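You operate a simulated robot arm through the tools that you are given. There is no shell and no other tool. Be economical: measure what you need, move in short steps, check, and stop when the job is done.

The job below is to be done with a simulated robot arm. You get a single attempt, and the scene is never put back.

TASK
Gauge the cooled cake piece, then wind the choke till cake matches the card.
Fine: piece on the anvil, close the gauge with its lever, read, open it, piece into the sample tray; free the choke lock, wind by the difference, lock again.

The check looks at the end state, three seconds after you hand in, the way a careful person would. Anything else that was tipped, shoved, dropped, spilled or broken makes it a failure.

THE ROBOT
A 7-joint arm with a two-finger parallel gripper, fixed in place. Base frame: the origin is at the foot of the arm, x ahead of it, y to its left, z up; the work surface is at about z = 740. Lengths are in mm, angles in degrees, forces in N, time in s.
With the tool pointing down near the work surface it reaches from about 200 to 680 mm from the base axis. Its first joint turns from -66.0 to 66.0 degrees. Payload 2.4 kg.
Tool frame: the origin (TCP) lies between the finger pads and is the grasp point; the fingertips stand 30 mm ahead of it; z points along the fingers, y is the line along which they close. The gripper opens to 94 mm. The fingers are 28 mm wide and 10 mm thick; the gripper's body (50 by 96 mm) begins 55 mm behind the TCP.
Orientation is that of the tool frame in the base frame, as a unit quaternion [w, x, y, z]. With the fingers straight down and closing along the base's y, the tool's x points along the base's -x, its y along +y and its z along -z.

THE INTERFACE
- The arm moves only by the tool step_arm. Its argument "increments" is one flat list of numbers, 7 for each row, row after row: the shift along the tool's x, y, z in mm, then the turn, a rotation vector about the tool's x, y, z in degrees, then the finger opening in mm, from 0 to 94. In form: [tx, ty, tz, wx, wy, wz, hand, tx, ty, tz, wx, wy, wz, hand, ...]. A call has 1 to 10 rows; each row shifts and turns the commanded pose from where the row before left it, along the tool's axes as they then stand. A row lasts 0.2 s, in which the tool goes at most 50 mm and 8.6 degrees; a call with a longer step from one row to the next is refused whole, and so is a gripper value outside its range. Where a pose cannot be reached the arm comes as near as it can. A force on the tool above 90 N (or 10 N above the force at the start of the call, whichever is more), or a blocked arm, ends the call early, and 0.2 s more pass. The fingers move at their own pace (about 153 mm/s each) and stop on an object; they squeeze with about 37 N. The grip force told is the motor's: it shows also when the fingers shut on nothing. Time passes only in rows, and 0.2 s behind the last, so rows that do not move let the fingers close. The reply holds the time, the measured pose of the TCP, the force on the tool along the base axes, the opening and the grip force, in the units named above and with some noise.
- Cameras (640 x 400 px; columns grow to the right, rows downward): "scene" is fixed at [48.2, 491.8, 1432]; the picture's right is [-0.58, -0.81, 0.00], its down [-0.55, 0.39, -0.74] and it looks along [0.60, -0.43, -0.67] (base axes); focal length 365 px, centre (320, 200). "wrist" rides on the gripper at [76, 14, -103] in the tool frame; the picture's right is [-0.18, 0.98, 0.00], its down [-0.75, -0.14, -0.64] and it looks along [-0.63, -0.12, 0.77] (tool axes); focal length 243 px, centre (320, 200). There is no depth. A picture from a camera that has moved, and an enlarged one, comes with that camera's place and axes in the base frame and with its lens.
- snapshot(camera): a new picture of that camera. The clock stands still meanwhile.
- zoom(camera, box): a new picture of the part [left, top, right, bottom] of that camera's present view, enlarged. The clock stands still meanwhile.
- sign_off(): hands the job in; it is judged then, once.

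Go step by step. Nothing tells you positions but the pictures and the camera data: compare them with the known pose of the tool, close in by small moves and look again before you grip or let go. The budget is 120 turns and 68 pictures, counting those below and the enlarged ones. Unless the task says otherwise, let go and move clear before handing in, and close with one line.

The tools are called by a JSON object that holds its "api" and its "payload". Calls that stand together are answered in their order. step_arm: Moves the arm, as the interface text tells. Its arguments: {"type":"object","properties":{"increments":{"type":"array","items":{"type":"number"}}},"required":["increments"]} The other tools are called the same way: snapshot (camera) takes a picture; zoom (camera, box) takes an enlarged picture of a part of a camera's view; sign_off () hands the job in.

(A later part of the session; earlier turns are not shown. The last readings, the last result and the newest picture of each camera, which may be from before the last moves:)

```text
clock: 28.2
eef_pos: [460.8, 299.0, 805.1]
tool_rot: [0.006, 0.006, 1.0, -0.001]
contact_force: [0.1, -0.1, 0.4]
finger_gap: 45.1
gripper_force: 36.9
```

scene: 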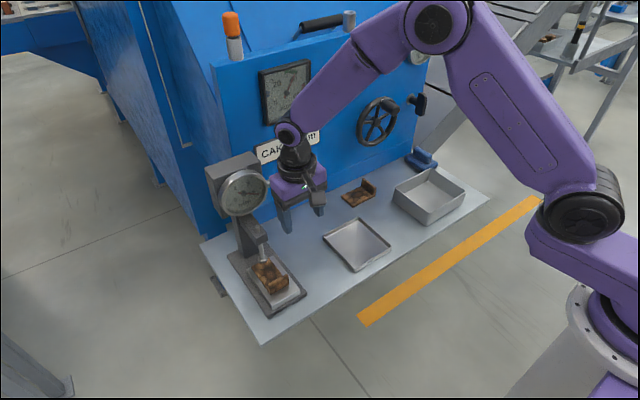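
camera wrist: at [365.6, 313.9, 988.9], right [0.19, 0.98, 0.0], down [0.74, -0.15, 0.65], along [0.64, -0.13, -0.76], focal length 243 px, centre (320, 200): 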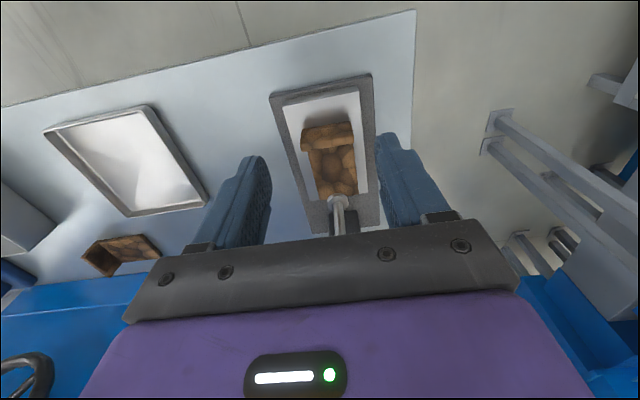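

Gripped. I lift slightly, withdraw from under the plunger, then rise and travel toward the deep sample tray (centre ≈ (491,-193), rim z≈782).

{"api": "step_arm", "payload": {"increments": [0, 0, -4, 0, 0, 0, 38, 20, 0, -2, 0, 0, 0, 38, 25, 0, -2, 0, 0, 0, 38, 30, 0, -10, 0, 0, 0, 38, 0, 0, -45, 0, 0, 0, 38, 0, -20, -30, 0, 0, 0, 38, 0, -45, 0, 0, 0, 0, 38, 0, -45, 0, 0, 0, 0, 38, 0, -45, 0, 0, 0, 0, 38, 0, -45, 0, 0, 0, 0, 38]}}

{"api": "step_arm", "payload": {"increments": [-8, -45, 0, 0, 0, 0, 38, -13, -45, 0, 0, 0, 0, 38, -13, -45, 0, 0, 0, 0, 38, -13, -45, 0, 0, 0, 0, 38, -13, -45, 0, 0, 0, 0, 38, -13, -45, 0, 0, 0, 0, 38, 0, -22, 0, 0, 0, 0, 38, 0, 0, 0, 0, 0, 0, 38]}}

{"api": "snapshot", "payload": {"camera": "wrist"}}

{"api": "snapshot", "payload": {"camera": "scene"}}

```text
clock: 30.4
eef_pos: [383.6, 101.4, 898.7]
tool_rot: [0.006, 0.004, 1.0, -0.001]
contact_force: [0.0, 0.7, -1.0]
finger_gap: 45.0
gripper_force: 36.8
```

```text
clock: 32.2
eef_pos: [453.3, -191.1, 898.5]
tool_rot: [0.006, 0.004, 1.0, -0.001]
contact_force: [-0.3, -0.9, -0.1]
finger_gap: 45.1
gripper_force: 37.3
```

```text
22 pictures are left
camera wrist: at [376.6, -176.8, 1000.1], right [0.19, 0.98, 0.0], down [0.74, -0.15, 0.65], along [0.64, -0.13, -0.76], focal length 243 px, centre (320, 200)
```

wrist: 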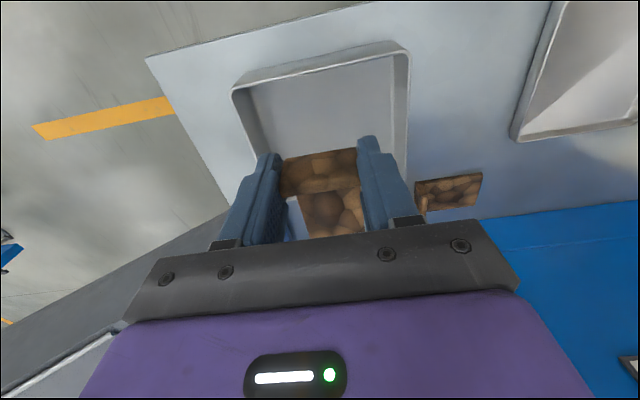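

```text
21 pictures are left
```

scene: 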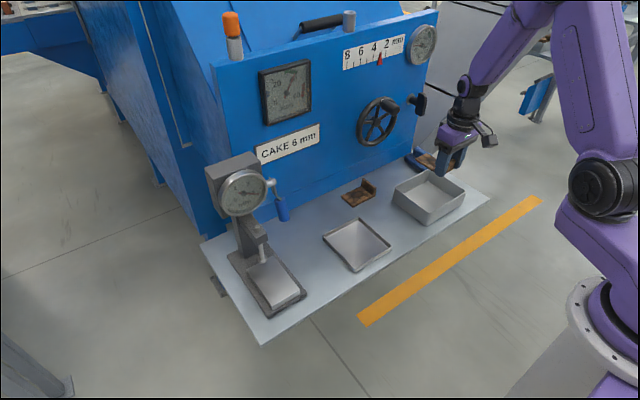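

Position over the sample tray checks out. Descend gently.

{"api": "step_arm", "payload": {"increments": [0, 0, 30, 0, 0, 0, 38, 0, 0, 30, 0, 0, 0, 38, 0, 0, 30, 0, 0, 0, 38, 0, 0, 15, 0, 0, 0, 38, 0, 0, 3, 0, 0, 0, 38, 0, 0, 2, 0, 0, 0, 38]}}

```text
clock: 33.6
eef_pos: [453.9, -192.2, 790.3]
tool_rot: [0.005, 0.005, 1.0, -0.001]
contact_force: [0.8, -0.3, -1.6]
finger_gap: 45.1
gripper_force: 37.4
```

{"api": "step_arm", "payload": {"increments": [0, 0, 2, 0, 0, 0, 38, 0, 0, 2, 0, 0, 0, 38, 0, 0, 1, 0, 0, 0, 38]}}

{"api": "snapshot", "payload": {"camera": "wrist"}}

```text
clock: 34.4
eef_pos: [453.8, -191.3, 785.2]
tool_rot: [0.007, 0.006, 1.0, -0.001]
contact_force: [-0.2, 0.0, 0.1]
finger_gap: 45.1
gripper_force: 36.9
```

```text
20 pictures are left
camera wrist: at [377.7, -176.9, 885.7], right [0.19, 0.98, 0.0], down [0.74, -0.15, 0.65], along [0.64, -0.13, -0.76], focal length 243 px, centre (320, 200)
```

wrist: 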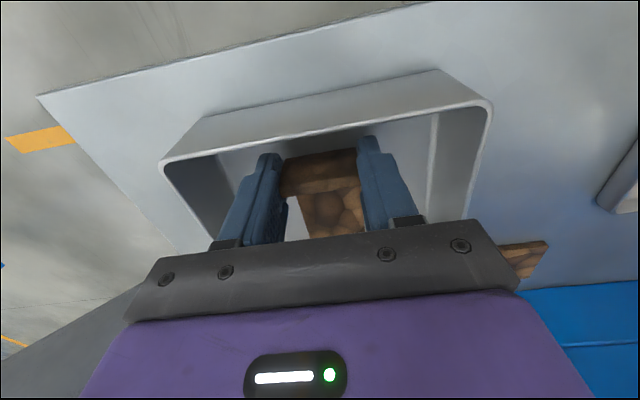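

Inside the tray, just above the floor. A touch lower until contact, then release and rise.

{"api": "step_arm", "payload": {"increments": [0, 0, 1.5, 0, 0, 0, 38, 0, 0, 1.5, 0, 0, 0, 38, 0, 0, 0, 0, 0, 0, 38]}}

```text
clock: 35.2
eef_pos: [455.2, -192.3, 780.3]
tool_rot: [0.006, 0.005, 1.0, -0.002]
contact_force: [0.2, -0.2, -0.5]
finger_gap: 45.0
gripper_force: 36.8
```

{"api": "step_arm", "payload": {"increments": [0, 0, 1.5, 0, 0, 0, 38, 0, 0, 1.5, 0, 0, 0, 38, 0, 0, 0, 0, 0, 0, 38]}}

```text
clock: 36.0
eef_pos: [455.2, -192.8, 779.2]
tool_rot: [0.007, 0.005, 1.0, 0.0]
contact_force: [-6.9, 2.8, 33.7]
finger_gap: 44.9
gripper_force: 36.8
```

Contact felt. Release, rise, and begin pitching the tool toward horizontal for the lock.

{"api": "step_arm", "payload": {"increments": [0, 0, -2, 0, 0, 0, 38, 0, 0, 0, 0, 0, 0, 66, 0, 0, 0, 0, 0, 0, 66, 0, 0, -30, 0, 0, 0, 66, 0, 0, -45, 0, 0, 0, 66, 0, 0, -45, 0, 0, 0, 66, 0, -30, -40, 0, 0, 0, 66, 0, -45, -10, 0, 0, 0, 66]}}

{"api": "step_arm", "payload": {"increments": [0, 0, 0, 0, -8, 0, 66, 0, 0, 0, 0, -8, 0, 66, 0, 0, 0, 0, -8, 0, 66, 0, 0, 0, 0, -8, 0, 66, 0, 0, 0, 0, -8, 0, 66, 0, 0, 0, 0, -8, 0, 66, 0, 0, 0, 0, -8, 0, 66, 0, 0, 0, 0, -8, 0, 66]}}

{"api": "snapshot", "payload": {"camera": "wrist"}}

{"api": "snapshot", "payload": {"camera": "scene"}}

```text
clock: 37.8
eef_pos: [453.6, -266.0, 951.8]
tool_rot: [0.005, 0.003, 1.0, 0.0]
contact_force: [-0.1, 0.0, -0.4]
finger_gap: 66.1
gripper_force: 0.1
```

```text
clock: 39.6
eef_pos: [458.0, -267.4, 951.3]
tool_rot: [0.496, 0.003, 0.868, 0.003]
contact_force: [-0.1, 0.0, 0.2]
finger_gap: 65.8
gripper_force: 0.1
out of reach, approached as far as the arm can: row 4, 8
```

```text
19 pictures are left
camera wrist: at [329.1, -252.9, 937.0], right [0.1, 0.98, 0.17], down [-0.17, -0.15, 0.97], along [0.98, -0.12, 0.15], focal length 243 px, centre (320, 200)
```

wrist: 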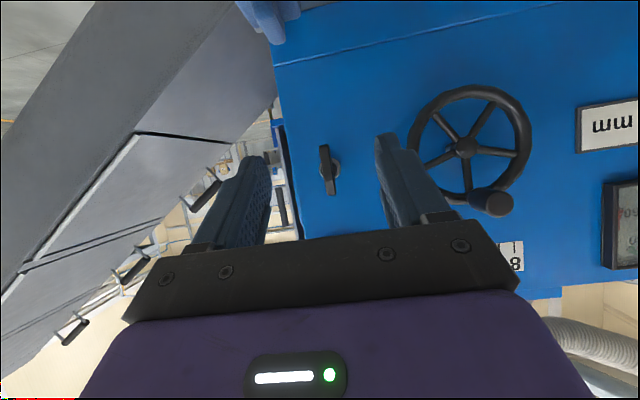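

```text
18 pictures are left
```

scene: 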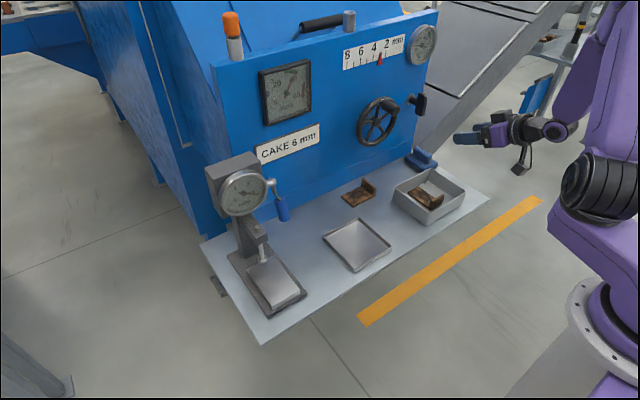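

The piece lies in the sample tray. Lock bar (vertical) is at ≈(640,-275,949); wheel hub (639,-111,948); knob end (585,-114,1005). I approach the lock with the tool horizontal.

{"api": "step_arm", "payload": {"increments": [-16.6, -2.5, 29.7, 0, 0, 0, 44, -16.6, -2.5, 29.7, 0, 0, 0, 44, -16.6, -2.5, 29.7, 0, 0, 0, 44, 0, 0, 0, 0, -7.5, 0, 44, 0, 0, 0, 0, -7.5, 0, 44, 0, 0, 0, 0, -7.5, 0, 44, 0, 0, 0, 0, -7.5, 0, 44]}}

{"api": "snapshot", "payload": {"camera": "wrist"}}

```text
clock: 41.2
eef_pos: [557.4, -277.1, 953.5]
tool_rot: [0.72, 0.004, 0.694, 0.003]
contact_force: [0.6, 0.1, -0.1]
finger_gap: 43.8
gripper_force: 0.1
```

```text
17 pictures are left
camera wrist: at [458.2, -260.4, 872.6], right [0.0, 0.98, 0.19], down [-0.67, -0.15, 0.73], along [0.74, -0.13, 0.66], focal length 243 px, centre (320, 200)
```

wrist: 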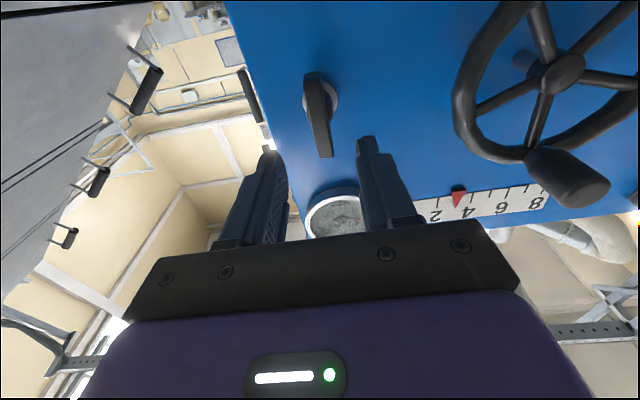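

Tool is horizontal. I advance to straddle the lock bar.

{"api": "step_arm", "payload": {"increments": [4, 0.8, 25, 0, -0.5, 0, 44, 4, 0.8, 25, 0, 1, 0, 44, 0, 0, 20, 0, 1, 0, 44]}}

{"api": "zoom", "payload": {"camera": "scene", "box": [340, 20, 460, 145]}}

{"api": "snapshot", "payload": {"camera": "wrist"}}

```text
clock: 42.0
eef_pos: [626.8, -275.3, 946.9]
tool_rot: [0.71, 0.005, 0.705, 0.003]
contact_force: [0.1, 0.1, -0.1]
finger_gap: 44.0
gripper_force: 0.0
```

```text
3.20 times, centred on (400, 82) of scene
camera zoom: at [48.2, 491.8, 1432.0], right [-0.58, -0.81, 0.0], down [-0.55, 0.39, -0.74], along [0.6, -0.43, -0.67], focal length 1167 px, centre (64, 576)
```

zoom: 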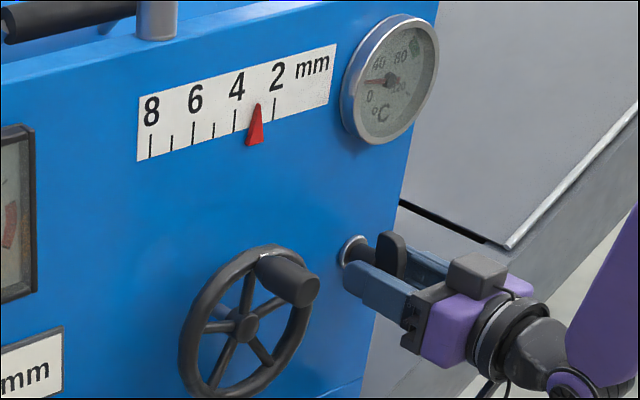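

```text
15 pictures are left
camera wrist: at [525.8, -259.4, 870.4], right [0.0, 0.98, 0.19], down [-0.65, -0.15, 0.75], along [0.76, -0.13, 0.63], focal length 243 px, centre (320, 200)
```

wrist: 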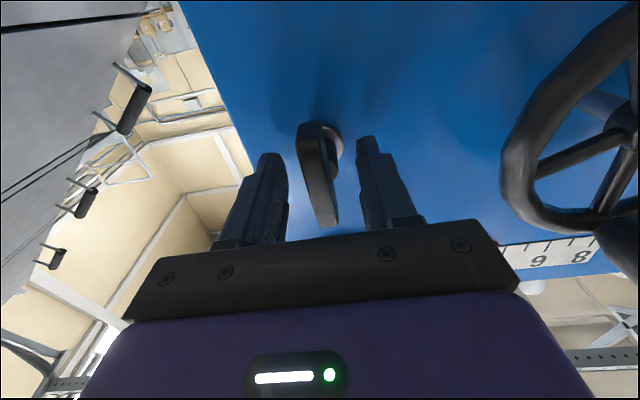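

The bar is between the pads. Grip and try counter-clockwise (loosen) by a little.

{"api": "step_arm", "payload": {"increments": [0, 0, 0, 0, 0, 0, 6, 0, 0, 0, 0, 0, 0, 6, 0, 0, 0, 0, 0, 0, 6, 0, 0, 0, 0, 0, -7, 6, 0, 0, 0, 0, 0, -7, 6, 0, 0, 0, 0, 0, -7, 6]}}

{"api": "zoom", "payload": {"camera": "scene", "box": [380, 70, 460, 130]}}

```text
clock: 43.4
eef_pos: [627.3, -275.9, 947.3]
tool_rot: [0.698, -0.123, 0.693, -0.128]
contact_force: [7.5, -7.1, -0.1]
finger_gap: 21.5
gripper_force: 45.4
```

```text
6.67 times, centred on (420, 100) of scene
camera zoom: at [48.4, 491.5, 1432.1], right [-0.58, -0.81, 0.0], down [-0.55, 0.39, -0.74], along [0.6, -0.43, -0.67], focal length 2431 px, centre (-347, 867)
```

zoom: 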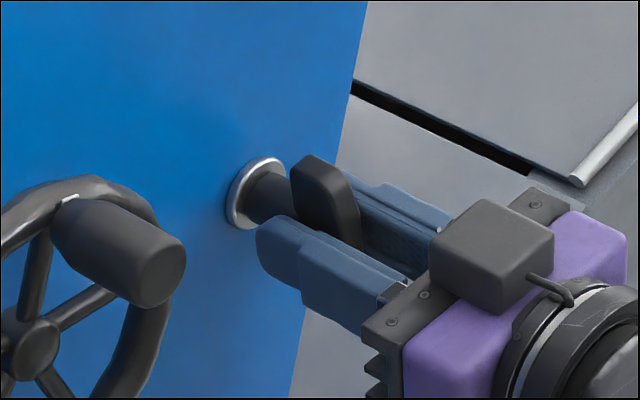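

The bar turns with the tool. Continue toward a quarter turn.

{"api": "step_arm", "payload": {"increments": [0, 0, 0, 0, 0, -8, 6, 0, 0, 0, 0, 0, -8, 6, 0, 0, 0, 0, 0, -8, 6, 0, 0, 0, 0, 0, -8, 6]}}

{"api": "step_arm", "payload": {"increments": [0, 0, 0, 0, 0, -8, 6, 0, 0, 0, 0, 0, -8, 6, 0, 0, 0, 0, 0, -8, 6, 0, 0, 0, 0, 0, -8, 6, 0, 0, 0, 0, 0, -5, 6]}}

{"api": "zoom", "payload": {"camera": "scene", "box": [380, 70, 460, 130]}}

```text
clock: 44.4
eef_pos: [627.4, -276.9, 948.4]
tool_rot: [0.635, -0.31, 0.633, -0.316]
contact_force: [7.9, -13.6, 7.4]
finger_gap: 21.9
gripper_force: 44.9
```

```text
clock: 45.1
eef_pos: [623.9, -265.1, 960.2]
tool_rot: [0.573, -0.423, 0.612, -0.344]
contact_force: [-9.0, 15.7, -32.8]
finger_gap: 27.2
gripper_force: 19.2
out of reach, approached as far as the arm can: row 1, 2, 3
stopped in row 3: the force on the tool passed its limit (the readings are from after the stop); the commanded pose is now the measured one
```

```text
6.67 times, centred on (420, 100) of scene
camera zoom: at [48.6, 492.0, 1431.9], right [-0.58, -0.81, 0.0], down [-0.55, 0.39, -0.74], along [0.6, -0.43, -0.67], focal length 2431 px, centre (-347, 867)
```

zoom: 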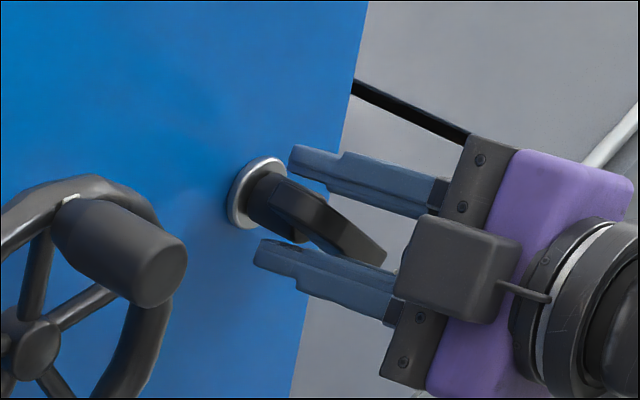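

The arm ran out of wrist range, leaving the bar about 56° round. I release, back off, undo the roll, and look.

{"api": "step_arm", "payload": {"increments": [0, 0, 0, 0, 0, 0, 50, 0, 0, 0, 0, 0, 0, 50, 0, 0, -35, 0, 0, 0, 50, 0, 0, -35, 0, 0, 0, 50]}}

{"api": "step_arm", "payload": {"increments": [0, 0, 0, 0.756, -0.38, 7.3, 50, 0, 0, 0, 0.756, -0.38, 7.3, 50, 0, 0, 0, 0.756, -0.38, 7.3, 50, 0, 0, 0, 0.756, -0.38, 7.3, 50, 0, 0, 0, 0.756, -0.38, 7.3, 50, 0, 0, 0, 0.756, -0.38, 7.3, 50, 0, 0, 0, 0.756, -0.38, 7.3, 30, 0, 0, 0, 0.756, -0.38, 7.3, 10, 0, 0, 0, 0.756, -0.38, 7.3, 0]}}

{"api": "snapshot", "payload": {"camera": "wrist"}}

```text
clock: 46.1
eef_pos: [578.6, -310.6, 970.8]
tool_rot: [0.576, -0.417, 0.605, -0.358]
contact_force: [-0.7, 0.1, 0.5]
finger_gap: 50.1
gripper_force: 0.0
out of reach, approached as far as the arm can: row 3, 4
```

```text
clock: 48.1
eef_pos: [581.9, -312.9, 968.0]
tool_rot: [0.716, 0.0, 0.698, -0.007]
contact_force: [-0.3, 0.1, 0.1]
finger_gap: 0.0
gripper_force: 33.3
out of reach, approached as far as the arm can: row 8
```

```text
12 pictures are left
camera wrist: at [482.0, -297.3, 889.0], right [0.01, 0.98, 0.18], down [-0.66, -0.13, 0.74], along [0.75, -0.12, 0.65], focal length 243 px, centre (320, 200)
```

wrist: 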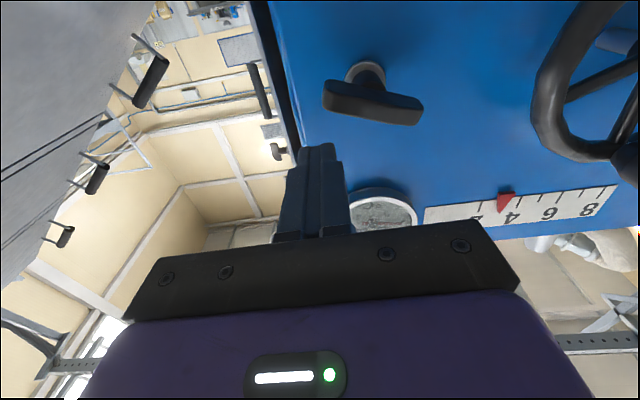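

The bar is now about 67° round. I'll nudge its left end down with the closed fingers to complete the quarter turn.

{"api": "step_arm", "payload": {"increments": [-37, 0, 0, 0, 0, 0, 0, 0, 32, 0, 0, 0, 0, 0, 0, 31, 0, 0, 0, 0, 0, 0, 0, 30, 0, 0, 0, 0, 10, 0, 0, 0, 0, 0, 0, 8, 0, 0, 0, 0, 0, 0, 6, 0, 0, 0, 0, 0, 0, 5, 0, 0, 0, 0, 0, 0]}}

{"api": "step_arm", "payload": {"increments": [4, 0, 0, 0, 0, 0, 0, 0, 0, 0, 0, 0, 0, 0]}}

```text
clock: 50.0
eef_pos: [644.7, -298.1, 961.2]
tool_rot: [0.714, 0.007, 0.7, -0.014]
contact_force: [1.7, -16.1, 6.6]
finger_gap: 0.0
gripper_force: 32.6
out of reach, approached as far as the arm can: row 1, 2, 3
```

```text
clock: 50.5
eef_pos: [644.2, -300.1, 961.3]
tool_rot: [0.716, 0.004, 0.698, -0.012]
contact_force: [-7.5, -18.3, 12.3]
finger_gap: 0.1
gripper_force: 33.1
```

The path was limited by reach and the tool ended up elsewhere. Look before moving.

{"api": "zoom", "payload": {"camera": "scene", "box": [370, 50, 470, 130]}}

```text
5.00 times, centred on (420, 90) of scene
camera zoom: at [47.7, 491.4, 1432.1], right [-0.58, -0.81, 0.0], down [-0.55, 0.39, -0.74], along [0.6, -0.43, -0.67], focal length 1823 px, centre (-180, 750)
```

zoom: 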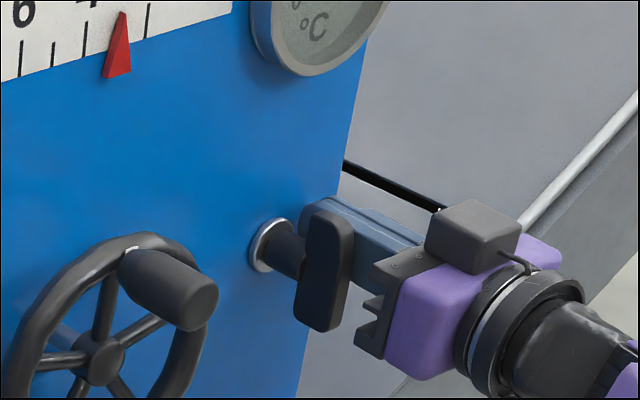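

The sideways brush set the bar back to vertical, so it swings easily under a push. I'll use that: back off a little, then push its upper end left from the right side in small checked steps.

{"api": "step_arm", "payload": {"increments": [0, -6, 0, 0, 0, 0, 0, 0, 0, -12, 0, 0, 0, 0, 0, 0, -12, 0, 0, 0, 0]}}

{"api": "step_arm", "payload": {"increments": [-10, 0, 0, 0, 0, 0, 0]}}

```text
clock: 51.4
eef_pos: [625.2, -295.0, 956.2]
tool_rot: [0.715, -0.001, 0.699, -0.007]
contact_force: [-0.3, -1.1, -0.4]
finger_gap: 0.0
gripper_force: 33.0
```

```text
clock: 51.8
eef_pos: [623.6, -297.6, 968.6]
tool_rot: [0.715, -0.001, 0.699, -0.008]
contact_force: [0.1, 0.6, 0.2]
finger_gap: 0.0
gripper_force: 32.5
```

{"api": "step_arm", "payload": {"increments": [-8, 0, 0, 0, 0, 0, 0, 0, 10, 0, 0, 0, 0, 0, 0, 10, 0, 0, 0, 0, 0, 0, 8, 0, 0, 0, 0, 0]}}

{"api": "step_arm", "payload": {"increments": [0, 8, 0, 0, 0, 0, 0, 0, 8, 0, 0, 0, 0, 0, 0, 6, 0, 0, 0, 0, 0]}}

```text
clock: 52.8
eef_pos: [627.8, -274.9, 974.9]
tool_rot: [0.716, -0.001, 0.698, -0.007]
contact_force: [-2.4, 0.0, 3.4]
finger_gap: 0.0
gripper_force: 33.0
out of reach, approached as far as the arm can: row 4
```

```text
clock: 53.5
eef_pos: [639.3, -266.7, 971.9]
tool_rot: [0.718, 0.0, 0.696, -0.011]
contact_force: [-12.2, -4.5, 14.9]
finger_gap: 0.0
gripper_force: 32.9
out of reach, approached as far as the arm can: row 1, 2, 3
```

The wrist is near a limit at this roll. With closed fingers the roll doesn't matter, so I back off slightly and add some positive roll for slack.

{"api": "step_arm", "payload": {"increments": [-6, 0, -8, 0, 0, 4, 0, -4, 0, -8, 0, 0, 8, 0, 0, 0, 0, 0, 0, 8, 0, 0, 0, 0, 0, 0, 8, 0]}}

{"api": "zoom", "payload": {"camera": "scene", "box": [370, 50, 470, 130]}}

```text
clock: 54.5
eef_pos: [631.6, -271.0, 976.9]
tool_rot: [0.696, 0.168, 0.678, 0.167]
contact_force: [7.3, 3.7, 6.9]
finger_gap: 0.0
gripper_force: 33.0
out of reach, approached as far as the arm can: row 1, 2
```

```text
5.00 times, centred on (420, 90) of scene
camera zoom: at [48.2, 492.0, 1431.9], right [-0.58, -0.81, 0.0], down [-0.55, 0.39, -0.74], along [0.6, -0.43, -0.67], focal length 1823 px, centre (-180, 750)
```

zoom: 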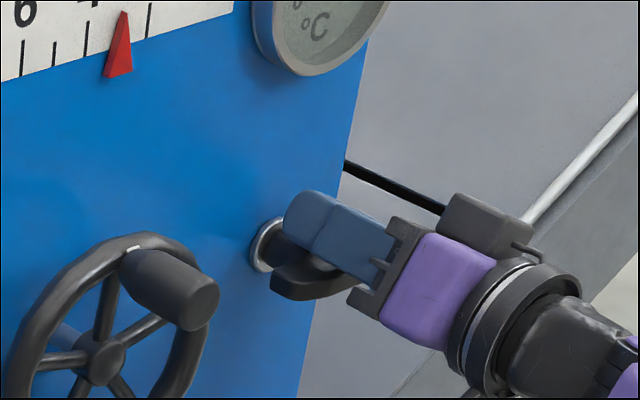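

The bar is now nearly horizontal. I move over its left half and press lightly down to the stop.

{"api": "step_arm", "payload": {"increments": [2, 8, -2, 0, 0, 0, 0, 3.5, 7.1, -2, 0, 0, 0, 0, 3.5, -1.8, 0, 0, 0, 0, 0, 3.5, -1.8, 0, 0, 0, 0, 0]}}

{"api": "step_arm", "payload": {"increments": [3.5, -1.8, 0, 0, 0, 0, 0]}}

```text
clock: 55.5
eef_pos: [627.8, -256.0, 975.6]
tool_rot: [0.7, 0.166, 0.675, 0.164]
contact_force: [-10.2, 2.7, 20.0]
finger_gap: 0.0
gripper_force: 33.2
out of reach, approached as far as the arm can: row 1, 2
```

```text
clock: 56.0
eef_pos: [629.0, -257.1, 976.1]
tool_rot: [0.703, 0.163, 0.672, 0.165]
contact_force: [-18.2, 8.0, 36.7]
finger_gap: 0.0
gripper_force: 33.0
```

Force rises with no motion: the bar is at its horizontal stop, so the choke should be free. I retreat and reorient for the wheel knob.

{"api": "step_arm", "payload": {"increments": [-4, 0, -8, 0, 0, 0, 0, 0, 0, -40, 0, 0, 0, 0, 0, 0, -40, 0, 0, 0, 0, 0, 0, 0, 0, 0, -7, 0, 0, 0, 0, 0, 0, -7, 30, 0, 0, 0, 0, 7.5, -7, 50, 0, 0, 0, 0, 7.5, -6, 50, 0, 0, 0, 0, 8, 0, 50, 0, 0, 0, 0, 8, 0, 50]}}

```text
refused: row 6 steps farther than a row can; nothing moved
```

{"api": "step_arm", "payload": {"increments": [-4, 0, -8, 0, 0, 0, 0, 0, 0, -40, 0, 0, 0, 0, 0, 0, -40, 0, 0, 0, 0, 0, 0, 0, 0, 0, -8, 0, 0, 0, 0, 0, 0, -8, 30, 0, 0, 0, 0, 0, -8, 50, 0, 0, 0, 0, 8, -3, 50, 0, 0, 0, 0, 8, 0, 50, 0, 0, 0, 0, 8, 0, 50, 0, 0, 0, 0, 8, 0, 50]}}

```text
clock: 58.1
eef_pos: [538.7, -257.7, 966.2]
tool_rot: [0.494, 0.005, 0.87, 0.001]
contact_force: [0.0, -0.7, 0.1]
finger_gap: 49.9
gripper_force: 0.0
```

{"api": "step_arm", "payload": {"increments": [-15.7, 36, -11.7, 0, 0, 0, 50, -15.7, 36, -11.7, 0, 0, 0, 50, -15.7, 36, -11.7, 0, 0, 0, 50, -15.7, 36, -11.7, 0, 0, 0, 50]}}

{"api": "snapshot", "payload": {"camera": "wrist"}}

```text
clock: 59.1
eef_pos: [534.6, -113.1, 1046.9]
tool_rot: [0.496, 0.006, 0.868, 0.0]
contact_force: [-0.3, -0.5, -0.4]
finger_gap: 50.0
gripper_force: 0.1
```

```text
9 pictures are left
camera wrist: at [407.0, -98.3, 1033.7], right [0.1, 0.98, 0.16], down [-0.17, -0.15, 0.97], along [0.98, -0.13, 0.15], focal length 243 px, centre (320, 200)
```

wrist: 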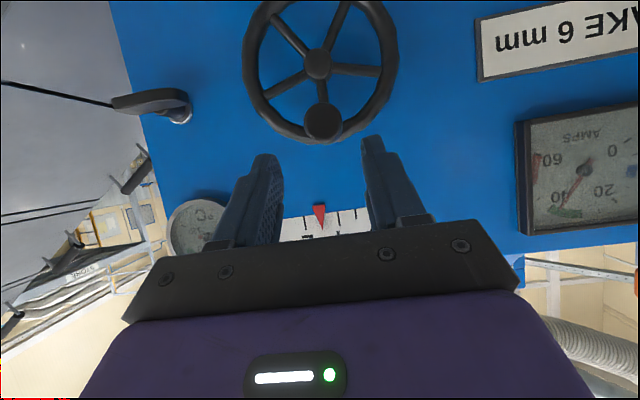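

The lock bar is horizontal and the knob lies straight ahead at (585..625, -111, 1005). Advance and grip the knob.

{"api": "step_arm", "payload": {"increments": [1, 0.7, 27, 0, 0, 0, 50, 1, 0.7, 27, 0, 0, 0, 50, 0.6, 0.6, 25.6, 0, 0, 0, 50, 0, 0, 0, 0, 0, 0, 50, 0, 0, 0, 0, 0, 0, 15, 0, 0, 0, 0, 0, 0, 15, 0, 0, 0, 0, 0, 0, 15]}}

```text
clock: 60.0
eef_pos: [593.2, -115.6, 1001.8]
tool_rot: [0.491, 0.004, 0.871, -0.002]
contact_force: [-49.4, 7.1, 19.4]
finger_gap: 53.9
gripper_force: 4.0
stopped in row 4: the force on the tool passed its limit (the readings are from after the stop); the commanded pose is now the measured one
```

Touched the wheel rim with the fingertips. Back off slightly and close on the knob.

{"api": "step_arm", "payload": {"increments": [0, 0, -7, 0, 0, 0, 50, 0, 0, 0, 0, 0, 0, 50, 0, 0, 0, 0, 0, 0, 15, 0, 0, 0, 0, 0, 0, 15, 0, 0, 0, 0, 0, 0, 15]}}

{"api": "zoom", "payload": {"camera": "scene", "box": [330, 10, 450, 150]}}

```text
clock: 61.2
eef_pos: [590.8, -116.0, 1005.5]
tool_rot: [0.493, 0.005, 0.87, -0.002]
contact_force: [8.5, -0.8, -1.8]
finger_gap: 28.0
gripper_force: 45.3
```

```text
2.86 times, centred on (390, 80) of scene
camera zoom: at [48.5, 491.8, 1432.0], right [-0.58, -0.81, 0.0], down [-0.55, 0.39, -0.74], along [0.6, -0.43, -0.67], focal length 1042 px, centre (120, 543)
```

zoom: 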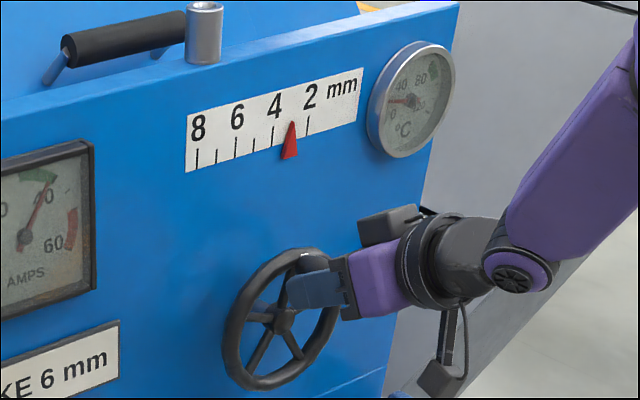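

Knob gripped and the scale stays visible. Try turning counter-clockwise 30° and check force.

{"api": "step_arm", "payload": {"increments": [1.67, 14.75, 0.99, 0, 0, 0, 15, 4.9, 13.75, 2.92, 0, 0, 0, 15]}}

{"api": "step_arm", "payload": {"increments": [7.8, 11.8, 4.64, 0, 0, 0, 15, 10.1, 9.06, 6.04, 0, 0, 0, 15, 11.8, 5.7, 7.04, 0, 0, 0, 15, 12.7, 1.94, 7.55, 0, 0, 0, 15]}}

{"api": "zoom", "payload": {"camera": "scene", "box": [330, 10, 450, 150]}}

```text
clock: 61.9
eef_pos: [590.3, -84.4, 1000.0]
tool_rot: [0.496, 0.003, 0.868, -0.001]
contact_force: [-19.2, 11.8, 23.8]
finger_gap: 27.8
gripper_force: 45.2
```

```text
clock: 62.9
eef_pos: [589.6, -52.0, 948.0]
tool_rot: [0.491, 0.0, 0.871, 0.0]
contact_force: [-8.7, 25.2, 10.3]
finger_gap: 28.0
gripper_force: 45.1
```

```text
2.86 times, centred on (390, 80) of scene
camera zoom: at [47.8, 492.5, 1431.7], right [-0.58, -0.81, 0.0], down [-0.55, 0.39, -0.74], along [0.6, -0.43, -0.67], focal length 1042 px, centre (120, 543)
```

zoom: 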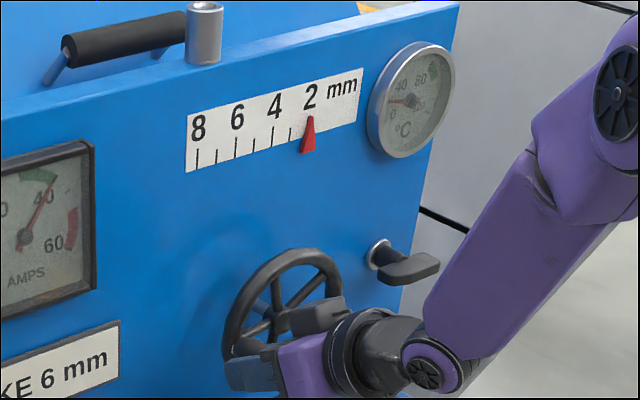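

The wheel is free; 90° counter-clockwise moved the pointer from about 3 to 2, so clockwise opens it at about 1 mm per quarter turn. I wind back to the start and on.

{"api": "step_arm", "payload": {"increments": [-12.7, -1.94, -7.55, 0, 0, 0, 15, -11.8, -5.7, -7.04, 0, 0, 0, 15, -10.1, -9.06, -6.04, 0, 0, 0, 15, -7.8, -11.8, -4.64, 0, 0, 0, 15, -4.9, -13.75, -2.92, 0, 0, 0, 15, -1.67, -14.75, -0.99, 0, 0, 0, 15]}}

{"api": "step_arm", "payload": {"increments": [1.67, -14.75, 0.99, 0, 0, 0, 15, 4.9, -13.75, 2.92, 0, 0, 0, 15, 7.8, -11.8, 4.64, 0, 0, 0, 15, 10.1, -9.06, 6.04, 0, 0, 0, 15]}}

{"api": "step_arm", "payload": {"increments": [11.8, -5.7, 7.04, 0, 0, 0, 15, 12.7, -1.94, 7.55, 0, 0, 0, 15, 7.65, 0.7, 4.56, 0, 0, 0, 15, 0, 0, 0, 0, 0, 0, 15]}}

{"api": "zoom", "payload": {"camera": "scene", "box": [330, 10, 450, 85]}}

```text
clock: 64.2
eef_pos: [589.3, -115.2, 1005.3]
tool_rot: [0.493, 0.006, 0.87, -0.001]
contact_force: [17.9, -1.1, -0.7]
finger_gap: 27.9
gripper_force: 45.4
```

```text
clock: 65.2
eef_pos: [589.8, -160.0, 976.1]
tool_rot: [0.491, 0.003, 0.871, 0.0]
contact_force: [11.9, 16.1, -7.9]
finger_gap: 27.8
gripper_force: 44.9
```

```text
clock: 66.2
eef_pos: [589.3, -166.7, 938.6]
tool_rot: [0.492, 0.002, 0.871, 0.0]
contact_force: [-11.7, 26.6, 4.1]
finger_gap: 27.8
gripper_force: 45.3
```

```text
5.33 times, centred on (390, 48) of scene
camera zoom: at [47.8, 492.5, 1431.7], right [-0.58, -0.81, 0.0], down [-0.55, 0.39, -0.74], along [0.6, -0.43, -0.67], focal length 1945 px, centre (-53, 1013)
```

zoom: 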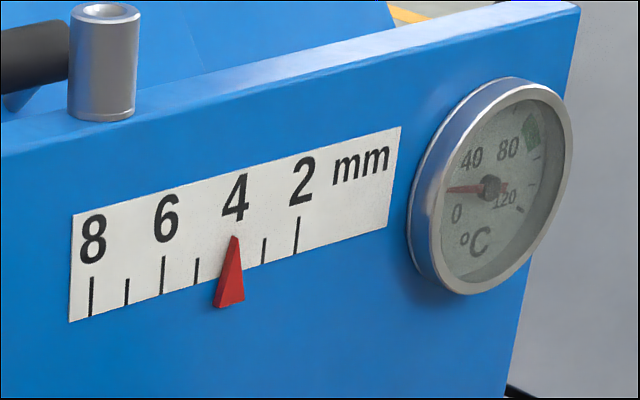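

Pointer moved from apparent 2.85 to about 3.9 (a shift of ≈1.05). I add a hair more, then release and retract toward the lock.

{"api": "step_arm", "payload": {"increments": [2.4, 0.8, 1.4, 0, 0, 0, 15, 0, 1, 0, 0, 0, 0, 15, 0, 0, 0, 0, 0, 0, 44, 0, 0, 0, 0, 0, 0, 44, 0, 0, -30, 0, 0, 0, 44, 0, 0, -45, 0, 0, 0, 0]}}

{"api": "zoom", "payload": {"camera": "scene", "box": [330, 10, 450, 85]}}

```text
clock: 67.7
eef_pos: [524.4, -172.2, 975.9]
tool_rot: [0.491, 0.007, 0.871, -0.003]
contact_force: [-0.2, -0.4, -0.8]
finger_gap: 0.0
gripper_force: 33.2
```

```text
5.33 times, centred on (390, 48) of scene
camera zoom: at [48.2, 491.8, 1432.0], right [-0.58, -0.81, 0.0], down [-0.55, 0.39, -0.74], along [0.6, -0.43, -0.67], focal length 1945 px, centre (-53, 1013)
```

zoom: 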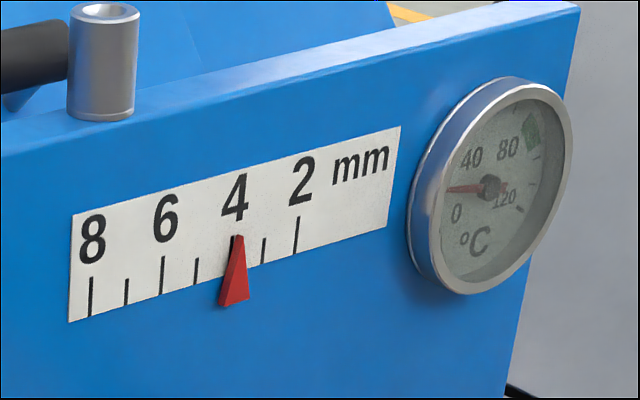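

After release the pointer settled at a shift of about 0.95, slightly short of 1.1. I regrip the knob and wind a little further clockwise.

{"api": "step_arm", "payload": {"increments": [-4, 1.5, 20, 0, 0, 0, 48, -4, 1.5, 25, 0, 0, 0, 48, -2.8, 1, 23.8, 0, 0, 0, 48, 0, 0, 0, 0, 0, 0, 48, 0, 0, 0, 0, 0, 0, 15, 0, 0, 0, 0, 0, 0, 15, 0, 0, 0, 0, 0, 0, 15]}}

```text
clock: 69.2
eef_pos: [588.6, -166.5, 950.0]
tool_rot: [0.493, 0.006, 0.87, -0.003]
contact_force: [7.7, -7.2, 0.1]
finger_gap: 30.5
gripper_force: 45.0
```

{"api": "step_arm", "payload": {"increments": [5.2, 0, 3.1, 0, 0, 0, 15, 5.2, 0, 3.1, 0, 0, 0, 15, 4.6, 0, 2.7, 0, 0, 0, 15, 0, 0, 0, 0, 0, 0, 15, 0, 0, 0, 0, 0, 0, 48, 0, 0, 0, 0, 0, 0, 48, 0, 0, -30, 0, 0, 0, 48, 0, 0, -45, 0, 0, 0, 0]}}

{"api": "zoom", "payload": {"camera": "scene", "box": [330, 10, 450, 85]}}

```text
clock: 71.0
eef_pos: [525.0, -164.4, 969.9]
tool_rot: [0.491, 0.005, 0.871, -0.001]
contact_force: [0.3, 0.2, -0.1]
finger_gap: 0.1
gripper_force: 33.3
```

```text
5.33 times, centred on (390, 48) of scene
camera zoom: at [48.2, 491.8, 1432.0], right [-0.58, -0.81, 0.0], down [-0.55, 0.39, -0.74], along [0.6, -0.43, -0.67], focal length 1945 px, centre (-53, 1013)
```

zoom: 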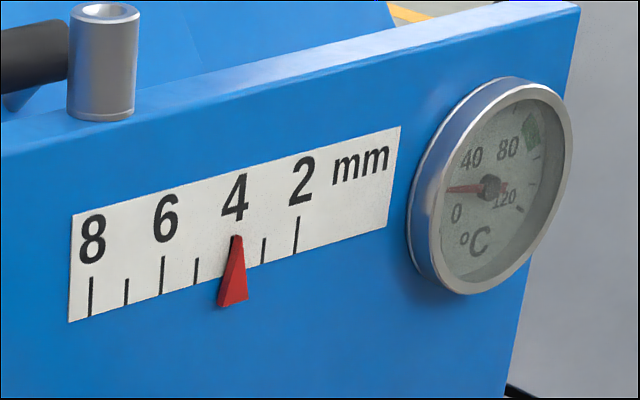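

Now about 1.0 of the wanted 1.1. A clean push on the knob from above with closed fingers will finish it; first find contact.

{"api": "step_arm", "payload": {"increments": [-15, -2, -9, 0, 0, 0, 0, -15, -2, -9, 0, 0, 0, 0, -15, 0, 25, 0, 0, 0, 0, -14.5, 0, 24, 0, 0, 0, 0, 4.3, 0, 2.6, 0, 0, 0, 0, 4.3, 0, 2.6, 0, 0, 0, 0]}}

```text
clock: 72.5
eef_pos: [583.1, -169.8, 995.1]
tool_rot: [0.492, 0.005, 0.87, -0.002]
contact_force: [-0.1, -0.6, 0.2]
finger_gap: 0.0
gripper_force: 33.2
```

{"api": "step_arm", "payload": {"increments": [2.6, 0, 1.5, 0, 0, 0, 0]}}

{"api": "step_arm", "payload": {"increments": [2.6, 0, 1.5, 0, 0, 0, 0]}}

{"api": "step_arm", "payload": {"increments": [1.7, 0, 1, 0, 0, 0, 0]}}

```text
clock: 72.8
eef_pos: [582.1, -169.8, 991.6]
tool_rot: [0.494, 0.005, 0.87, -0.002]
contact_force: [-0.3, 1.1, 0.5]
finger_gap: 0.1
gripper_force: 33.2
```

```text
clock: 73.2
eef_pos: [581.5, -168.8, 989.0]
tool_rot: [0.493, 0.005, 0.87, -0.002]
contact_force: [0.5, 0.7, 0.8]
finger_gap: 0.0
gripper_force: 33.1
```

```text
clock: 73.7
eef_pos: [581.4, -170.7, 987.1]
tool_rot: [0.492, 0.005, 0.871, -0.002]
contact_force: [0.1, -0.4, 0.0]
finger_gap: 0.1
gripper_force: 32.4
```

{"api": "step_arm", "payload": {"increments": [1.7, 0, 1, 0, 0, 0, 0]}}

{"api": "step_arm", "payload": {"increments": [1.7, 0, 1, 0, 0, 0, 0]}}

{"api": "step_arm", "payload": {"increments": [1.7, 0, 1, 0, 0, 0, 0]}}

```text
clock: 74.0
eef_pos: [581.6, -170.5, 986.0]
tool_rot: [0.492, 0.005, 0.871, -0.001]
contact_force: [1.1, 0.2, 0.8]
finger_gap: 0.0
gripper_force: 33.1
```

```text
clock: 74.5
eef_pos: [581.7, -169.1, 984.3]
tool_rot: [0.493, 0.004, 0.87, -0.001]
contact_force: [-0.3, 0.1, -0.4]
finger_gap: 0.4
gripper_force: 32.8
```

```text
clock: 74.8
eef_pos: [580.7, -170.8, 981.1]
tool_rot: [0.492, 0.005, 0.871, -0.002]
contact_force: [0.1, -0.5, 0.5]
finger_gap: 0.3
gripper_force: 32.6
```

{"api": "step_arm", "payload": {"increments": [1.7, 0, 1, 0, 0, 0, 0]}}

{"api": "step_arm", "payload": {"increments": [1.7, 0, 1, 0, 0, 0, 0]}}

{"api": "zoom", "payload": {"camera": "scene", "box": [330, 10, 450, 150]}}

```text
clock: 75.2
eef_pos: [581.3, -169.9, 979.0]
tool_rot: [0.492, 0.005, 0.87, -0.001]
contact_force: [-0.5, -0.1, 0.0]
finger_gap: 0.2
gripper_force: 32.4
```

```text
clock: 75.7
eef_pos: [582.5, -170.0, 977.9]
tool_rot: [0.492, 0.005, 0.87, -0.002]
contact_force: [-0.1, -0.1, 0.7]
finger_gap: 0.0
gripper_force: 32.4
```

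```text
2.86 times, centred on (390, 80) of scene
camera zoom: at [48.2, 491.8, 1432.0], right [-0.58, -0.81, 0.0], down [-0.55, 0.39, -0.74], along [0.6, -0.43, -0.67], focal length 1042 px, centre (120, 543)
```

zoom: 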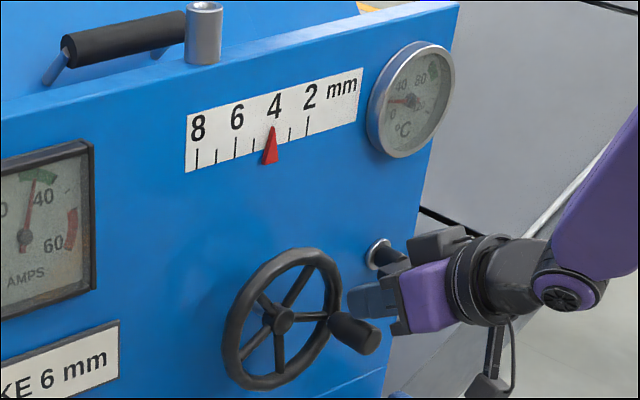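

The knob sits just under the fingertip now. Continue in small steps to contact and then about 9 mm of push.

{"api": "step_arm", "payload": {"increments": [1.7, 0, 1, 0, 0, 0, 0]}}

{"api": "step_arm", "payload": {"increments": [1.7, 0, 1, 0, 0, 0, 0]}}

{"api": "step_arm", "payload": {"increments": [1.7, 0, 1, 0, 0, 0, 0]}}

```text
clock: 76.0
eef_pos: [581.6, -170.8, 975.9]
tool_rot: [0.493, 0.005, 0.87, -0.001]
contact_force: [0.2, -0.3, -0.7]
finger_gap: 0.0
gripper_force: 33.4
```

```text
clock: 76.5
eef_pos: [582.6, -170.3, 973.7]
tool_rot: [0.493, 0.004, 0.87, -0.001]
contact_force: [0.2, 0.7, -0.1]
finger_gap: 0.0
gripper_force: 33.4
```

```text
clock: 76.8
eef_pos: [583.4, -171.2, 970.6]
tool_rot: [0.493, 0.005, 0.87, -0.002]
contact_force: [0.3, 0.4, 0.7]
finger_gap: 0.0
gripper_force: 33.0
```

{"api": "step_arm", "payload": {"increments": [1.7, 0, 1, 0, 0, 0, 0]}}

{"api": "step_arm", "payload": {"increments": [1.7, 0, 1, 0, 0, 0, 0]}}

{"api": "step_arm", "payload": {"increments": [1.7, 0, 1, 0, 0, 0, 0]}}

```text
clock: 77.2
eef_pos: [582.1, -170.7, 969.4]
tool_rot: [0.493, 0.004, 0.87, -0.001]
contact_force: [0.7, 0.2, 0.6]
finger_gap: 0.1
gripper_force: 33.0
```

```text
clock: 77.7
eef_pos: [582.4, -170.3, 967.9]
tool_rot: [0.493, 0.004, 0.87, -0.001]
contact_force: [-0.6, 0.7, 0.3]
finger_gap: 0.0
gripper_force: 32.8
```

```text
clock: 78.0
eef_pos: [582.0, -170.4, 965.3]
tool_rot: [0.492, 0.005, 0.87, -0.002]
contact_force: [1.1, 0.0, 0.5]
finger_gap: 0.3
gripper_force: 33.0
```

No clear contact force yet; check once.

{"api": "zoom", "payload": {"camera": "scene", "box": [340, 30, 440, 140]}}

```text
3.64 times, centred on (390, 85) of scene
camera zoom: at [48.2, 491.8, 1432.0], right [-0.58, -0.81, 0.0], down [-0.55, 0.39, -0.74], along [0.6, -0.43, -0.67], focal length 1326 px, centre (66, 618)
```

zoom: 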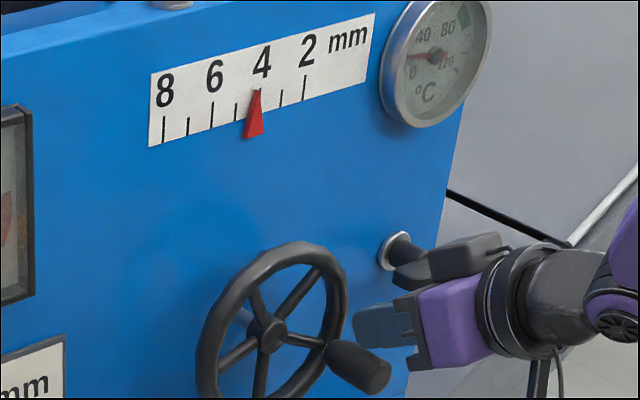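

The wheel turns very lightly; the pointer now shows a shift of about 1.2, a touch over 1.1. I back off, come up beneath the knob, and lift it about 8 mm.

{"api": "step_arm", "payload": {"increments": [-4, 0, -2.4, 0, 0, 0, 0, 0, 2, -20, 0, 0, 0, 0, 0, 2, -23, 0, 0, 0, 0, 27.5, 1, 16.5, 0, 0, 0, 0, 27.5, 1, 16.5, 0, 0, 0, 0, 27.5, 0, 16.5, 0, 0, 0, 0, 0, 0, 0, 0, 0, 0, 0]}}

```text
clock: 79.7
eef_pos: [544.3, -164.2, 896.6]
tool_rot: [0.493, 0.004, 0.87, -0.001]
contact_force: [0.3, -0.6, 0.0]
finger_gap: 0.0
gripper_force: 33.2
```

{"api": "step_arm", "payload": {"increments": [-8.2, 0, 13.7, 0, 0, 0, 0, -6, 0, -3.6, 0, 0, 0, 0, -6, 0, -3.6, 0, 0, 0, 0, -4, 0, -2.4, 0, 0, 0, 0, 0, 0, 0, 0, 0, 0, 0]}}

```text
clock: 80.8
eef_pos: [561.2, -163.6, 914.7]
tool_rot: [0.492, 0.005, 0.871, -0.002]
contact_force: [1.6, -0.9, -0.2]
finger_gap: 0.0
gripper_force: 32.9
```

{"api": "step_arm", "payload": {"increments": [-3.2, 0, -1.9, 0, 0, 0, 0, 0, 0, 0, 0, 0, 0, 0, 10.3, 0, 6.1, 0, 0, 0, 0, 20.5, 0, -34, 0, 0, 0, 0, -30, 0, -18, 0, 0, 0, 0, -30, 0, -18, 0, 0, 0, 0, -30, 0, -18, 0, 0, 0, 0, 0, -44, 0, 0, 0, 0, 0, 0, -44, 0, 0, 0, 0, 0, 0, -44, 0, 0, 0, 0, 0]}}

```text
clock: 83.0
eef_pos: [519.6, -294.9, 1010.8]
tool_rot: [0.493, 0.005, 0.87, -0.002]
contact_force: [-0.4, -0.4, -0.5]
finger_gap: 0.0
gripper_force: 32.7
```

Now above and right of the lock bar. Advance, then sweep down its right half to swing it clockwise back to vertical.

{"api": "step_arm", "payload": {"increments": [-22, -0.5, 43, 0, 0, 0, 0, -22, -0.5, 43, 0, 0, 0, 0, 8.6, 0, 5.1, 0, 0, 0, 0, 8.6, 0, 5.1, 0, 0, 0, 0]}}

{"api": "step_arm", "payload": {"increments": [8.6, 0, 5.1, 0, 0, 0, 0, 8.6, 0, 5.1, 0, 0, 0, 0]}}

```text
clock: 84.0
eef_pos: [615.8, -298.3, 986.4]
tool_rot: [0.494, 0.006, 0.87, -0.003]
contact_force: [-0.7, -0.3, 0.5]
finger_gap: 0.2
gripper_force: 33.1
```

```text
clock: 84.7
eef_pos: [616.0, -296.6, 964.2]
tool_rot: [0.493, 0.005, 0.87, -0.002]
contact_force: [0.1, -1.4, 1.2]
finger_gap: 0.0
gripper_force: 32.9
```

{"api": "step_arm", "payload": {"increments": [8.6, 0, 5.1, 0, 0, 0, 0, 8.6, 0, 5.1, 0, 0, 0, 0, 0, 4, 0, 0, 0, 0, 0]}}

{"api": "step_arm", "payload": {"increments": [0, 4, 0, 0, 0, 0, 0, 0, 3, 0, 0, 0, 0, 0]}}

```text
clock: 85.5
eef_pos: [615.1, -295.0, 944.6]
tool_rot: [0.493, 0.005, 0.87, -0.002]
contact_force: [-0.5, -1.4, -0.8]
finger_gap: 0.0
gripper_force: 33.2
```

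```text
clock: 86.0
eef_pos: [614.0, -293.4, 946.0]
tool_rot: [0.493, 0.01, 0.87, -0.006]
contact_force: [9.5, -25.5, -2.2]
finger_gap: 0.1
gripper_force: 33.2
```

Firm resistance at the expected vertical position. I verify by feel: back off, open, and close the fingers around the bar (gap ≈20 means vertical).

{"api": "step_arm", "payload": {"increments": [0, -8, 0, 0, 0, 0, 0, 0, -3, -30, 0, 0, 0, 0, 0, 0, -40, 0, 0, 0, 0, 0, 14, 0, 0, 0, 0, 80, 0, 14, 0, 0, 0, 0, 80, 0, 0, 0, 0, 0, 0, 80]}}

```text
clock: 87.5
eef_pos: [556.4, -267.4, 982.2]
tool_rot: [0.492, 0.005, 0.87, -0.001]
contact_force: [-1.0, 0.2, -0.5]
finger_gap: 80.0
gripper_force: 0.1
```

{"api": "step_arm", "payload": {"increments": [-4.3, -2.6, 20.2, 0, 0, 0, 80, -4.3, -2.5, 20.2, 0, 0, 0, 80, -4.2, -2.5, 20.1, 0, 0, 0, 80, 0, 0, 0, 0, 0, 0, 80, 0, 0, 0, 0, 0, 0, 8, 0, 0, 0, 0, 0, 0, 8, 0, 0, 0, 0, 0, 0, 8]}}

```text
clock: 89.0
eef_pos: [614.6, -274.4, 961.8]
tool_rot: [0.492, 0.003, 0.871, -0.001]
contact_force: [-15.8, 14.0, 6.0]
finger_gap: 15.7
gripper_force: 6.4
```

{"api": "step_arm", "payload": {"increments": [0, 0, 0, 0, 0, 0, 8, 0, 0, 0, 0, 0, 0, 8]}}

```text
clock: 89.7
eef_pos: [613.7, -274.8, 961.0]
tool_rot: [0.493, 0.004, 0.87, -0.002]
contact_force: [-13.1, 15.6, 4.6]
finger_gap: 16.7
gripper_force: 7.7
```

The gap of ≈16 mm means the bar stands vertical. Release, retract clear, and take the last picture.

{"api": "step_arm", "payload": {"increments": [0, 0, 0, 0, 0, 0, 70, 0, 0, 0, 0, 0, 0, 70, 0, 0, -35, 0, 0, 0, 70, 0, 0, -45, 0, 0, 0, 70, 25, 0, -43, 0, 0, 0, 70, 25, 0, -43, 0, 0, 0, 70, 25, -10, -40, 0, 0, 0, 70]}}

{"api": "zoom", "payload": {"camera": "scene", "box": [340, 30, 440, 130]}}

```text
clock: 91.2
eef_pos: [399.7, -285.1, 1003.1]
tool_rot: [0.492, 0.005, 0.87, -0.002]
contact_force: [-0.4, 0.5, 0.4]
finger_gap: 69.8
gripper_force: 0.0
```

```text
4.00 times, centred on (390, 80) of scene
camera zoom: at [48.2, 491.8, 1432.0], right [-0.58, -0.81, 0.0], down [-0.55, 0.39, -0.74], along [0.6, -0.43, -0.67], focal length 1458 px, centre (40, 680)
```

zoom: 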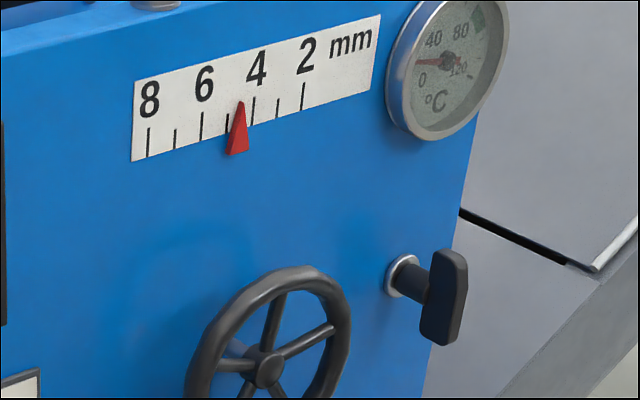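

The lock is vertical, but the pointer shows about 4.5 apparent (a shift of ≈1.6): my descent past the knob must have knocked the wheel about 45° too far. With no pictures left I'll correct by calibrated geometry, starting by freeing the lock again the same way.

{"api": "step_arm", "payload": {"increments": [-22.5, -5, 33, 0, 0, 0, 0, -22.5, -5, 33, 0, 0, 0, 0, -22.5, -5, 33, 0, 0, 0, 0, -10.8, 0, 31.2, 0, 0, 0, 0, -10.8, 0, 31.2, 0, 0, 0, 0, -10.8, 0, 31.2, 0, 0, 0, 0, 0, 0, 0, 0, 0, 0, 0]}}

```text
clock: 92.8
eef_pos: [615.2, -302.4, 989.3]
tool_rot: [0.492, 0.006, 0.87, -0.003]
contact_force: [0.6, -1.2, 0.1]
finger_gap: 0.0
gripper_force: 32.3
```

{"api": "step_arm", "payload": {"increments": [-0.5, 8, 1, 0, 0, 0, 0, 0, 8, 0, 0, 0, 0, 0, 0, 8, 0, 0, 0, 0, 0, 0, 8, 0, 0, 0, 0, 0, 0, 8, 0, 0, 0, 0, 0, 0, 8, 0, 0, 0, 0, 0]}}

{"api": "step_arm", "payload": {"increments": [1.7, 0, 1, 0, 0, 0, 0, 1.7, 0, 1, 0, 0, 0, 0]}}

{"api": "step_arm", "payload": {"increments": [1.7, 0, 1, 0, 0, 0, 0, 0, 0, 0, 0, 0, 0, 0]}}

```text
clock: 94.2
eef_pos: [617.4, -254.0, 988.2]
tool_rot: [0.492, 0.004, 0.871, 0.0]
contact_force: [0.1, 0.0, -0.4]
finger_gap: 0.0
gripper_force: 33.4
```

```text
clock: 94.8
eef_pos: [616.9, -254.1, 985.6]
tool_rot: [0.493, 0.004, 0.87, -0.001]
contact_force: [0.1, 1.5, 2.4]
finger_gap: 0.1
gripper_force: 33.5
```

```text
clock: 95.5
eef_pos: [617.0, -254.2, 983.8]
tool_rot: [0.494, 0.005, 0.87, -0.002]
contact_force: [-0.9, 1.6, 6.2]
finger_gap: 0.0
gripper_force: 33.1
```

{"api": "step_arm", "payload": {"increments": [1.7, 0, 1, 0, 0, 0, 0, 0, 0, 0, 0, 0, 0, 0]}}

```text
clock: 96.0
eef_pos: [617.8, -253.8, 984.2]
tool_rot: [0.494, 0.004, 0.869, -0.002]
contact_force: [-5.1, 3.3, 19.1]
finger_gap: 0.0
gripper_force: 33.1
```

Firm stop: the lock is free again. I retract high, travel across, and come down well in front of the wheel for the knob at about (-144, 901).

{"api": "step_arm", "payload": {"increments": [-8.6, 0, -5.1, 0, 0, 0, 0, 0, 0, -40, 0, 0, 0, 0, 0, 0, -40, 0, 0, 0, 0, 14.3, 0, -24, 0, 0, 0, 0, 0, 36.7, 0, 0, 0, 0, 0, 0, 36.7, 0, 0, 0, 0, 0, 0, 36.6, 0, 0, 0, 0, 50, 40, 0, 23.8, 0, 0, 0, 50, 40, 0, 23.8, 0, 0, 0, 50]}}

```text
clock: 98.0
eef_pos: [521.2, -143.5, 936.9]
tool_rot: [0.493, 0.004, 0.87, -0.001]
contact_force: [-0.3, -0.2, 1.2]
finger_gap: 49.9
gripper_force: 0.0
```

{"api": "step_arm", "payload": {"increments": [-1.1, 0, 25, 0, 0, 0, 58, -1.1, 0, 25, 0, 0, 0, 58, -1.1, 0, 24, 0, 0, 0, 58, 0, 0, 0, 0, 0, 0, 58]}}

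```text
clock: 99.0
eef_pos: [586.8, -143.9, 904.5]
tool_rot: [0.493, 0.005, 0.87, -0.002]
contact_force: [0.7, 0.8, -0.5]
finger_gap: 58.1
gripper_force: 0.1
```

No contact. Close on the knob.

{"api": "step_arm", "payload": {"increments": [0, 0, 0, 0, 0, 0, 15, 0, 0, 0, 0, 0, 0, 15, 0, 0, 0, 0, 0, 0, 15]}}

```text
clock: 99.8
eef_pos: [586.5, -143.8, 904.0]
tool_rot: [0.493, 0.004, 0.87, -0.002]
contact_force: [1.9, 0.8, 1.0]
finger_gap: 28.3
gripper_force: 44.9
```

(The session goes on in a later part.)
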